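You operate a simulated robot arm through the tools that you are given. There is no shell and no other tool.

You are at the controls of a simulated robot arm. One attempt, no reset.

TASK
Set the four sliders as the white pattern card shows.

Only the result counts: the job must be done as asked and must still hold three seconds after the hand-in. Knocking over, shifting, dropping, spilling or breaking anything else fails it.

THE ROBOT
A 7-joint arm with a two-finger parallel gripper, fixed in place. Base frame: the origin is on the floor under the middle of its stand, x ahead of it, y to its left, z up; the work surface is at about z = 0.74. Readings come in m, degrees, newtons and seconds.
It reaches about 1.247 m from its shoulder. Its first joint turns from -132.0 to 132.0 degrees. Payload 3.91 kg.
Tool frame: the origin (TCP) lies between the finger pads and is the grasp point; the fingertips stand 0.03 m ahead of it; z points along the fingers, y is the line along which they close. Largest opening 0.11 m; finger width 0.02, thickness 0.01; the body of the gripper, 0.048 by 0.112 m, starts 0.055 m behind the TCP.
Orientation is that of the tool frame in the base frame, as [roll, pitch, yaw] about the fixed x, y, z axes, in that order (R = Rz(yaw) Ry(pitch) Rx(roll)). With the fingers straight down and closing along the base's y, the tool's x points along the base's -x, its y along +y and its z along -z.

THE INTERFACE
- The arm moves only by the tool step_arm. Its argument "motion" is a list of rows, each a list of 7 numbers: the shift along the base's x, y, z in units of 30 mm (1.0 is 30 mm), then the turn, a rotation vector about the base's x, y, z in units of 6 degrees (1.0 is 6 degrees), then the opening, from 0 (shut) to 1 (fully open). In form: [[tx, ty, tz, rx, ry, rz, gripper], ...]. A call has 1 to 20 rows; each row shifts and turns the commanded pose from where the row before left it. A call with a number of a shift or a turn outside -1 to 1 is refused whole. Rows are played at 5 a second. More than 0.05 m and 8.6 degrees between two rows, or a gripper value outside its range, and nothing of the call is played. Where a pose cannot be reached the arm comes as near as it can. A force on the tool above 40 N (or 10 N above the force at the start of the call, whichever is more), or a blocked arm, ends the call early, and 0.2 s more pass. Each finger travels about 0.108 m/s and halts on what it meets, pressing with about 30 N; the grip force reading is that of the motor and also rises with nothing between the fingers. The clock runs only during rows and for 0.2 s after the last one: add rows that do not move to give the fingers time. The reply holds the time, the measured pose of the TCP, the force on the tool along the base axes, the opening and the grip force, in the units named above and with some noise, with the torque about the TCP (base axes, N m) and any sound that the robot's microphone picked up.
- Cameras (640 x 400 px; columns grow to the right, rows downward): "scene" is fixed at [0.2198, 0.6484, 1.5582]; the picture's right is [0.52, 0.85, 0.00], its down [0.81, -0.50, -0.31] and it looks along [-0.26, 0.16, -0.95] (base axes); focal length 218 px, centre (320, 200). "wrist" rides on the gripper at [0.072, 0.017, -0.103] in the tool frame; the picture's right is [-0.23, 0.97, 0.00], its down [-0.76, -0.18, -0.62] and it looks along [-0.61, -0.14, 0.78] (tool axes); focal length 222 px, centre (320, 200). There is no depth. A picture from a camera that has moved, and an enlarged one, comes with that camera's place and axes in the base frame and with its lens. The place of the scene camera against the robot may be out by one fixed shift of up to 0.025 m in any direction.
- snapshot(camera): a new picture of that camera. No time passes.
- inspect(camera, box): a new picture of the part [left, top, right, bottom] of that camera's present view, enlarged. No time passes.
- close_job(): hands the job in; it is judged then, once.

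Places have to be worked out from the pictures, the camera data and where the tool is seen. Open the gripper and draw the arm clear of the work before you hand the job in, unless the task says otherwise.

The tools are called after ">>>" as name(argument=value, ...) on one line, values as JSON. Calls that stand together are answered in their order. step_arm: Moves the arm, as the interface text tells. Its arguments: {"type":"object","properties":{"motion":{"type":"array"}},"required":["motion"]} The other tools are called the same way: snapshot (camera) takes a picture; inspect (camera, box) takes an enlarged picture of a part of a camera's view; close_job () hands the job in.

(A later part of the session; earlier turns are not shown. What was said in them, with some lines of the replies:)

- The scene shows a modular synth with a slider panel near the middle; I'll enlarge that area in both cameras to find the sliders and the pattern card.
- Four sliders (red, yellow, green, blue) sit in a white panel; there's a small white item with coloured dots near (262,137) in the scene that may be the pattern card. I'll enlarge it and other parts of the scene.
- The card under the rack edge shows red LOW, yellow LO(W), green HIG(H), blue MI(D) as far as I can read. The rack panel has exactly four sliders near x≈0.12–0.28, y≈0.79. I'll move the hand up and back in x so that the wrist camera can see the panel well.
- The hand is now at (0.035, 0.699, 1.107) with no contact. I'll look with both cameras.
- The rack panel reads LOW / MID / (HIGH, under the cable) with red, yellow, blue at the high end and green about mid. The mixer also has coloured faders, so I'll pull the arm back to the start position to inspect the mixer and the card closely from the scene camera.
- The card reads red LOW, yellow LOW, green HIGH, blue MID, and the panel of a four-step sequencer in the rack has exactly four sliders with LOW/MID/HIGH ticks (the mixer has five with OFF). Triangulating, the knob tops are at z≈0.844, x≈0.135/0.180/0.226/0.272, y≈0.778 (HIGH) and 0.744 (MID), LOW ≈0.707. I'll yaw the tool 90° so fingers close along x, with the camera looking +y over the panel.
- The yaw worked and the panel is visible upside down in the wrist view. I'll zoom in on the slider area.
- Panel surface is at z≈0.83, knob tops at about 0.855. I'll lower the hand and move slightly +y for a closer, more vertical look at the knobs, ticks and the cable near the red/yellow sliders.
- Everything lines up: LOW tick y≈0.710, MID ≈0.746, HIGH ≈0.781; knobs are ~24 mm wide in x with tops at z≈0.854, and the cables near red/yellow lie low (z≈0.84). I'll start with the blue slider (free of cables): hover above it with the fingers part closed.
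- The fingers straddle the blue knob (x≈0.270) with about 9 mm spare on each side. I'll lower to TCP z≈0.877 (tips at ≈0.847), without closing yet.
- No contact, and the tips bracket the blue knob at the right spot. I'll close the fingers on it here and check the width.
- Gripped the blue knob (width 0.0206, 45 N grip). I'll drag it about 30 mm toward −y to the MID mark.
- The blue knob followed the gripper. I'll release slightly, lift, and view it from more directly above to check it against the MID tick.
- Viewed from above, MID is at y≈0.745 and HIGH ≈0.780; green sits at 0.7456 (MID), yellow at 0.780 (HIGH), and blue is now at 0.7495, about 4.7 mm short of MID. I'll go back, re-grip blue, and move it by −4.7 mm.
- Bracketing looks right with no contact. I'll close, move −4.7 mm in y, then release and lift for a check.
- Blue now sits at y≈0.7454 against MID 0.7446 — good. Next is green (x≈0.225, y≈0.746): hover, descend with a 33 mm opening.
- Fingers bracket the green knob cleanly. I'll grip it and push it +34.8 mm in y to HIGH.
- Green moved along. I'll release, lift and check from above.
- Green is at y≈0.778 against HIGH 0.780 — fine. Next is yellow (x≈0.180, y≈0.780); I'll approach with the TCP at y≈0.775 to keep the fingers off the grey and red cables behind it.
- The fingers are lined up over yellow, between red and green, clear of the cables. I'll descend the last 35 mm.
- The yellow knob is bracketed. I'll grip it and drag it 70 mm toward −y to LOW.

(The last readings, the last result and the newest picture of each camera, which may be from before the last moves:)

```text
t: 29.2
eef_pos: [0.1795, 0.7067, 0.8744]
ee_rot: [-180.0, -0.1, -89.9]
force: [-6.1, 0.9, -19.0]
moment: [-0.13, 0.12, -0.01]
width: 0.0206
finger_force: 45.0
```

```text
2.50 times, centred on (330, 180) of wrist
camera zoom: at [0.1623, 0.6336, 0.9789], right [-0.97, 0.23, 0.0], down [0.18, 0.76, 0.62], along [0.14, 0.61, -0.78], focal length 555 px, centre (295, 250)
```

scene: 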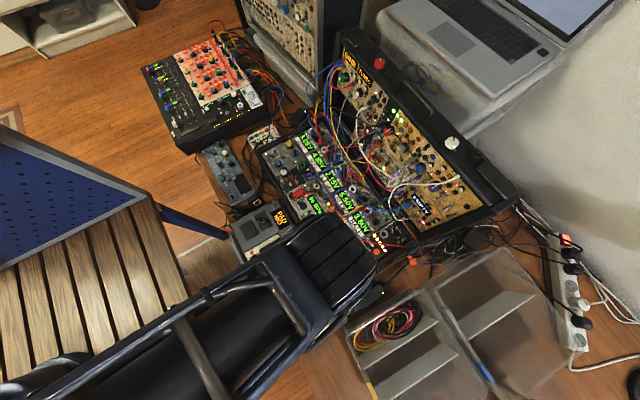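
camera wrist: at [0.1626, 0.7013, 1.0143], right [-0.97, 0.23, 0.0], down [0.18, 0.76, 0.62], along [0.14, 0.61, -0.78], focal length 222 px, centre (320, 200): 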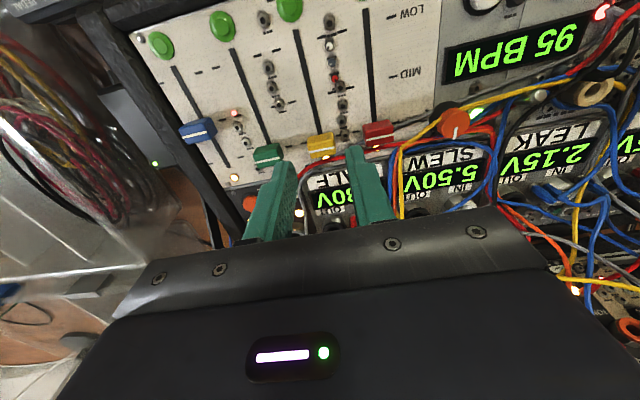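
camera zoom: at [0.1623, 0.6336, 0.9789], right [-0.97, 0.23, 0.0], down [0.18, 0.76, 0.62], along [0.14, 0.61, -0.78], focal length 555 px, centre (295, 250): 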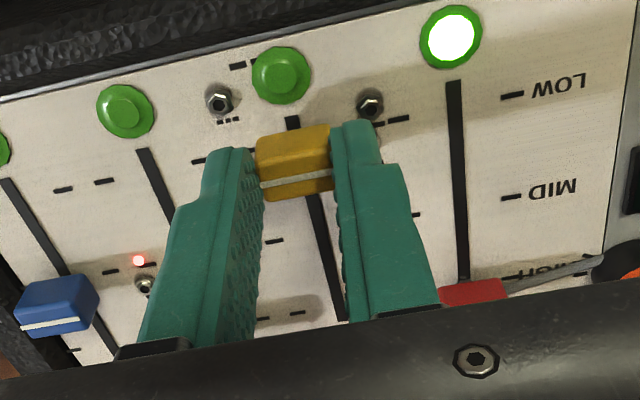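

Yellow followed to the LOW end. I'll release, lift, and check from above.

>>> step_arm(motion=[[0, 0, 0, 0, 0, 0, 0.3], [0, 0, 0, 0, 0, 0, 0.3], [0, 0, 0.6, 0, 0, 0, 0.3], [0, 0, 1, 0, 0, 0, 0.3], [0, 0, 1, 0, 0, 0, 0.36], [0, 0.5, 0.6, 0, 0, 0, 0.36], [0, 0.7, 0.3, 0, 0, 0, 0.36], [0, 0.7, 0, 0, 0, 0, 0.36], [0, 0.3, 0, 0, 0, 0, 0.36]])

>>> snapshot(camera="wrist")

>>> inspect(camera="wrist", box=[230, 0, 430, 130])

```text
t: 31.2
eef_pos: [0.1793, 0.7708, 0.9801]
ee_rot: [180.0, 0.0, -90.1]
force: [-0.2, 0.0, -0.7]
moment: [0.01, -0.02, 0.02]
width: 0.0396
finger_force: 0.1
```

```text
taken
camera wrist: at [0.1626, 0.6988, 1.084], right [-0.97, 0.23, 0.0], down [0.18, 0.76, 0.62], along [0.14, 0.61, -0.78], focal length 222 px, centre (320, 200)
```

wrist: 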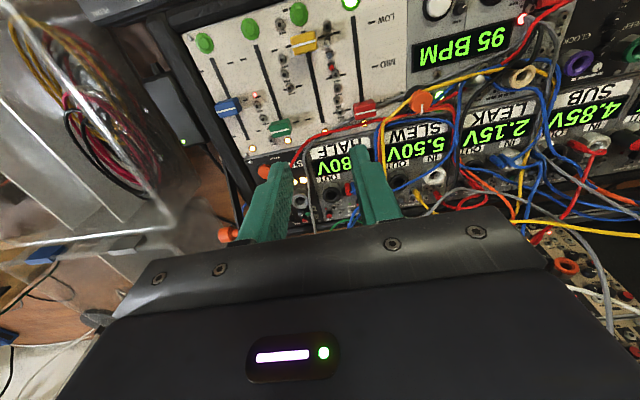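

```text
3.08 times, centred on (330, 65) of wrist
camera zoom: at [0.1626, 0.6988, 1.084], right [-0.97, 0.23, 0.0], down [0.18, 0.76, 0.62], along [0.14, 0.61, -0.78], focal length 684 px, centre (289, 615)
```

zoom: 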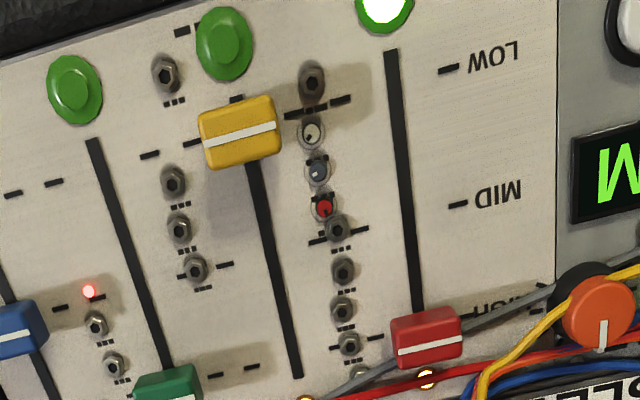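

Yellow is at y≈0.7096, exactly on LOW (0.7099). Last is red at (≈0.134, 0.780); the grey cable behind it lies on the panel (z≈0.835), so tips at 0.846 clear it. I'll hover with TCP y≈0.772 first and look.

>>> step_arm(motion=[[-0.5, 0.02, 0, 0, 0, 0, 0.3], [-0.5, 0, 0, 0, 0, 0, 0.3], [-0.52, 0, 0, 0, 0, 0, 0.3], [0, 0, -0.8, 0, 0, 0, 0.3], [0, 0, -0.8, 0, 0, 0, 0.3], [0, 0, -0.6, 0, 0, 0, 0.3], [0, 0, 0, 0, 0, 0, 0.3]])

>>> snapshot(camera="wrist")

>>> inspect(camera="wrist", box=[230, 100, 430, 260])

```text
t: 32.8
eef_pos: [0.1359, 0.7711, 0.9153]
ee_rot: [180.0, 0.0, -90.0]
force: [0.5, -0.6, 0.1]
moment: [0.04, -0.04, 0.03]
width: 0.0331
finger_force: 0.2
```

```text
taken
camera wrist: at [0.1182, 0.6988, 1.0181], right [-0.97, 0.23, 0.0], down [0.18, 0.76, 0.62], along [0.14, 0.61, -0.78], focal length 222 px, centre (320, 200)
```

wrist: 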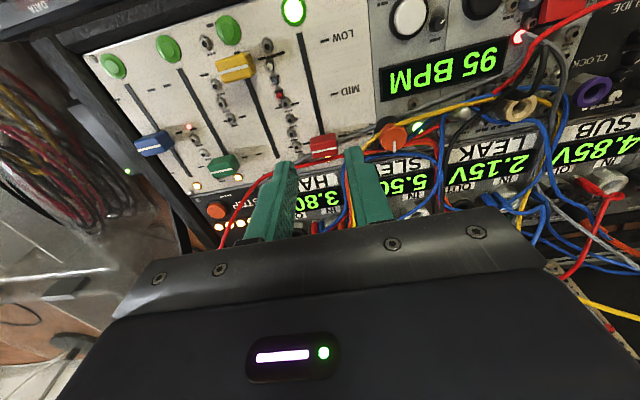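

```text
2.50 times, centred on (330, 180) of wrist
camera zoom: at [0.1182, 0.6988, 1.0181], right [-0.97, 0.23, 0.0], down [0.18, 0.76, 0.62], along [0.14, 0.61, -0.78], focal length 555 px, centre (295, 250)
```

zoom: 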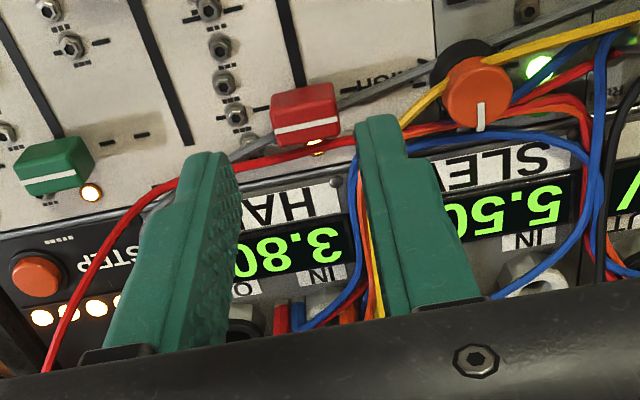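

The red knob is ~2 mm toward −x of the finger centre; I'll correct that and descend the last 39 mm, watching force.

>>> step_arm(motion=[[-0.06, 0.03, -0.3, 0, 0, 0, 0.3], [0, 0, -0.35, 0, 0, 0, 0.3], [0, 0, -0.35, 0, 0, 0, 0.3], [0, 0, -0.28, 0, 0, 0, 0.3], [0, 0, 0, 0, 0, 0, 0.3]])

>>> inspect(camera="wrist", box=[230, 100, 430, 260])

```text
t: 34.0
eef_pos: [0.1331, 0.7749, 0.8762]
ee_rot: [-180.0, 0.0, -90.0]
force: [0.1, 0.3, -0.5]
moment: [-0.04, 0.02, -0.02]
width: 0.033
finger_force: 0.1
```

```text
2.50 times, centred on (330, 180) of wrist
camera zoom: at [0.1162, 0.7016, 0.9804], right [-0.97, 0.23, 0.0], down [0.18, 0.76, 0.62], along [0.14, 0.61, -0.78], focal length 555 px, centre (295, 250)
```

zoom: 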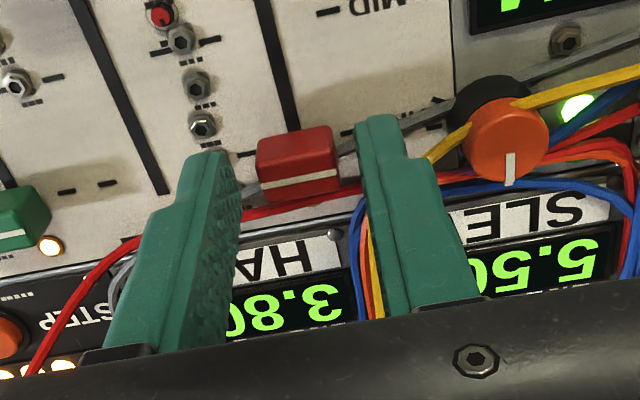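

No contact and the red knob is centred between the fingers. I'll grip and drag it 70 mm toward −y to LOW.

>>> step_arm(motion=[[0, 0, 0, 0, 0, 0, 0.1], [0, 0, 0, 0, 0, 0, 0.1], [0, 0, 0, 0, 0, 0, 0.1], [0, -0.3, 0, 0, 0, 0, 0.1], [0, -0.3, 0, 0, 0, 0, 0.1], [0, -0.3, 0, 0, 0, 0, 0.1], [0, -0.3, 0, 0, 0, 0, 0.1], [0, -0.3, 0, 0, 0, 0, 0.1], [0, -0.3, 0, 0, 0, 0, 0.1], [0, -0.3, 0, 0, 0, 0, 0.1], [0, -0.23, 0, 0, 0, 0, 0.1], [0, 0, 0, 0, 0, 0, 0.1]])

>>> inspect(camera="wrist", box=[230, 100, 430, 260])

```text
t: 36.6
eef_pos: [0.133, 0.7054, 0.8771]
ee_rot: [179.9, 0.0, -89.9]
force: [12.2, 0.1, 7.5]
moment: [-0.02, -0.37, -0.01]
width: 0.0206
finger_force: 45.2
```

```text
2.50 times, centred on (330, 180) of wrist
camera zoom: at [0.1162, 0.6314, 0.9804], right [-0.97, 0.23, 0.0], down [0.18, 0.76, 0.62], along [0.14, 0.61, -0.78], focal length 555 px, centre (295, 250)
```

zoom: 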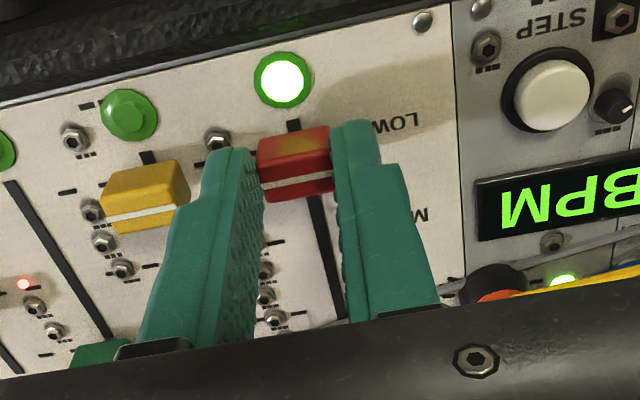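

Red followed to the LOW end. I'll release, lift and check it and the others from above.

>>> step_arm(motion=[[0, 0, 0, 0, 0, 0, 0.3], [0, 0, 0, 0, 0, 0, 0.3], [0, 0, 0.6, 0, 0, 0, 0.3], [0, 0, 1, 0, 0, 0, 0.3], [0, 0, 1, 0, 0, 0, 0.36], [0, 0.5, 0.6, 0, 0, 0, 0.36], [0, 0.7, 0.3, 0, 0, 0, 0.36], [0, 0.7, 0, 0, 0, 0, 0.36], [0, 0.3, 0, 0, 0, 0, 0.36]])

>>> inspect(camera="wrist", box=[230, 0, 430, 130])

>>> inspect(camera="wrist", box=[130, 0, 340, 200])

```text
t: 38.6
eef_pos: [0.1333, 0.7705, 0.9816]
ee_rot: [179.8, 0.1, -90.0]
force: [0.0, 0.0, 0.4]
moment: [-0.03, 0.02, 0.01]
width: 0.0397
finger_force: 0.1
```

```text
3.08 times, centred on (330, 65) of wrist
camera zoom: at [0.1163, 0.6979, 1.0852], right [-0.97, 0.23, 0.0], down [0.18, 0.76, 0.62], along [0.14, 0.61, -0.78], focal length 684 px, centre (289, 615)
```

zoom: 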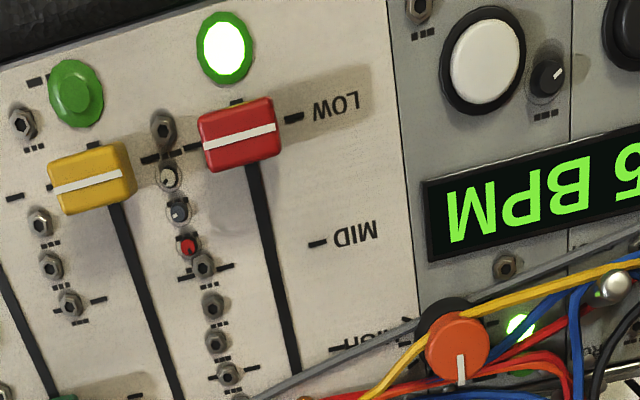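

```text
2.00 times, centred on (235, 100) of wrist
camera zoom: at [0.1163, 0.6979, 1.0852], right [-0.97, 0.23, 0.0], down [0.18, 0.76, 0.62], along [0.14, 0.61, -0.78], focal length 444 px, centre (490, 400)
```

zoom: 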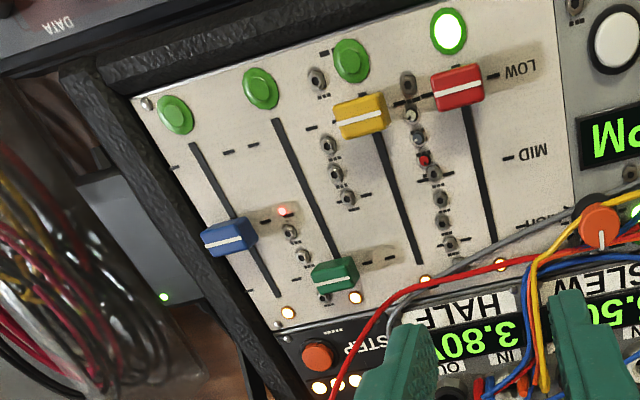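

All four read right from above: red 0.7094 and yellow 0.7096 on LOW (0.710), blue on MID, green on HIGH. Now I'll open the gripper, lift and withdraw the arm toward its starting place.

>>> step_arm(motion=[[0, 0, 0.8, 0, 0, 0, 0.5], [0, 0, 1, 0, 0, 0, 0.7], [0, 0, 1, 0, 0, 0, 1], [0, -0.4, 1, 0, 0, 0, 1], [0.4, -1, 0.4, 0, 0, 0, 1], [0.5, -1, 0, 0, 0, 0, 1], [0.5, -1, 0, 0, 0, 0, 1], [0.5, -1, 0, 0, 0, 0, 1], [0.5, -1, 0, 0, 0, 0, 1], [0.4, -1, 0, 0, 0, 0, 1], [0, -0.8, 0, 0, 0, 0, 1], [0, 0, 0, 0, 0, 0, 1]])

>>> snapshot(camera="scene")

>>> inspect(camera="scene", box=[290, 190, 400, 290])

>>> inspect(camera="scene", box=[245, 122, 285, 152])

```text
t: 41.2
eef_pos: [0.2169, 0.5538, 1.1052]
ee_rot: [180.0, 0.0, -90.1]
force: [0.4, 0.3, -0.4]
moment: [0.0, 0.01, -0.04]
width: 0.1098
finger_force: 0.0
```

```text
taken
```

scene: 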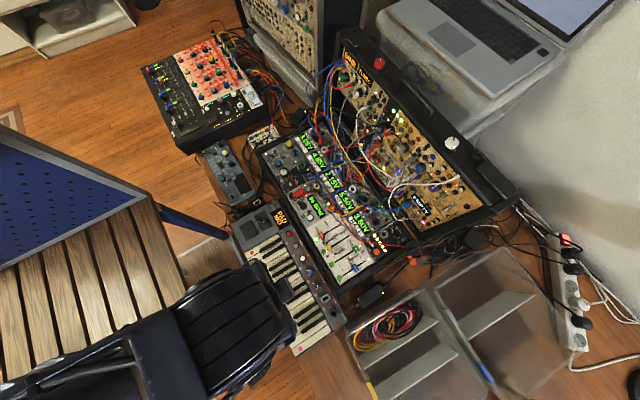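

```text
4.00 times, centred on (345, 240) of scene
camera zoom: at [0.2198, 0.6484, 1.5582], right [0.52, 0.85, 0.0], down [0.81, -0.5, -0.31], along [-0.26, 0.16, -0.95], focal length 873 px, centre (220, 40)
```

zoom: 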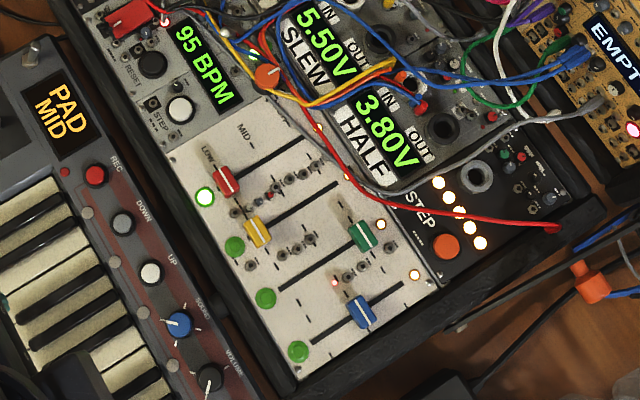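

```text
13.33 times, centred on (265, 137) of scene
camera zoom: at [0.2198, 0.6484, 1.5582], right [0.52, 0.85, 0.0], down [0.81, -0.5, -0.31], along [-0.26, 0.16, -0.95], focal length 2910 px, centre (1053, 1040)
```

zoom: 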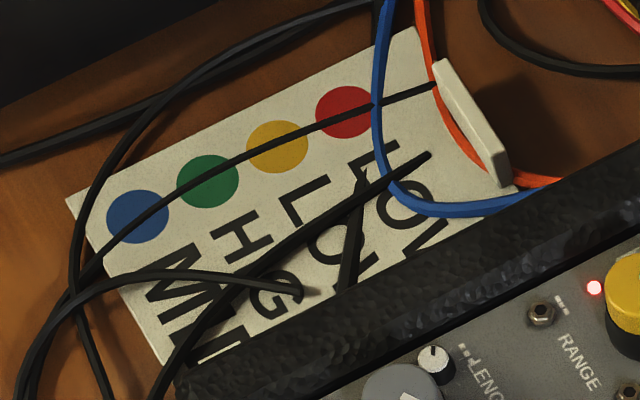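

The final pictures show red LOW, yellow LOW, green HIGH and blue MID, matching the white card. The cables and everything else are undisturbed, the gripper is open and the arm is clear, so I'm handing the job in.

>>> close_job()

```text
The job is handed in.
```

I set the four sliders on the rack panel to match the white card and handed the job in. The tool confirmed only that it was received, not whether it passed.

| Slider | Card | Knob (y, m) | Mark (y, m) |
|---|---|---|---|
| Red | LOW | 0.709 | 0.710 |
| Yellow | LOW | 0.710 | 0.710 |
| Green | HIGH | 0.778 | 0.780 |
| Blue | MID | 0.745 | 0.745 |

Two readings were my own judgment:

- **Which sliders:** the mixer at the left also has red, yellow, green and blue faders. I used the rack panel because it has exactly four sliders marked LOW, MID and HIGH. The mixer has a fifth slider and an OFF position.
- **Card text:** a cable and the rack edge hide parts of the words. I read yellow as LOW from "LO", green as HIGH from "HIG", and blue as MID from "MI".

In the final pictures the cables and everything else look undisturbed. The gripper was open and the arm withdrawn before I handed in.
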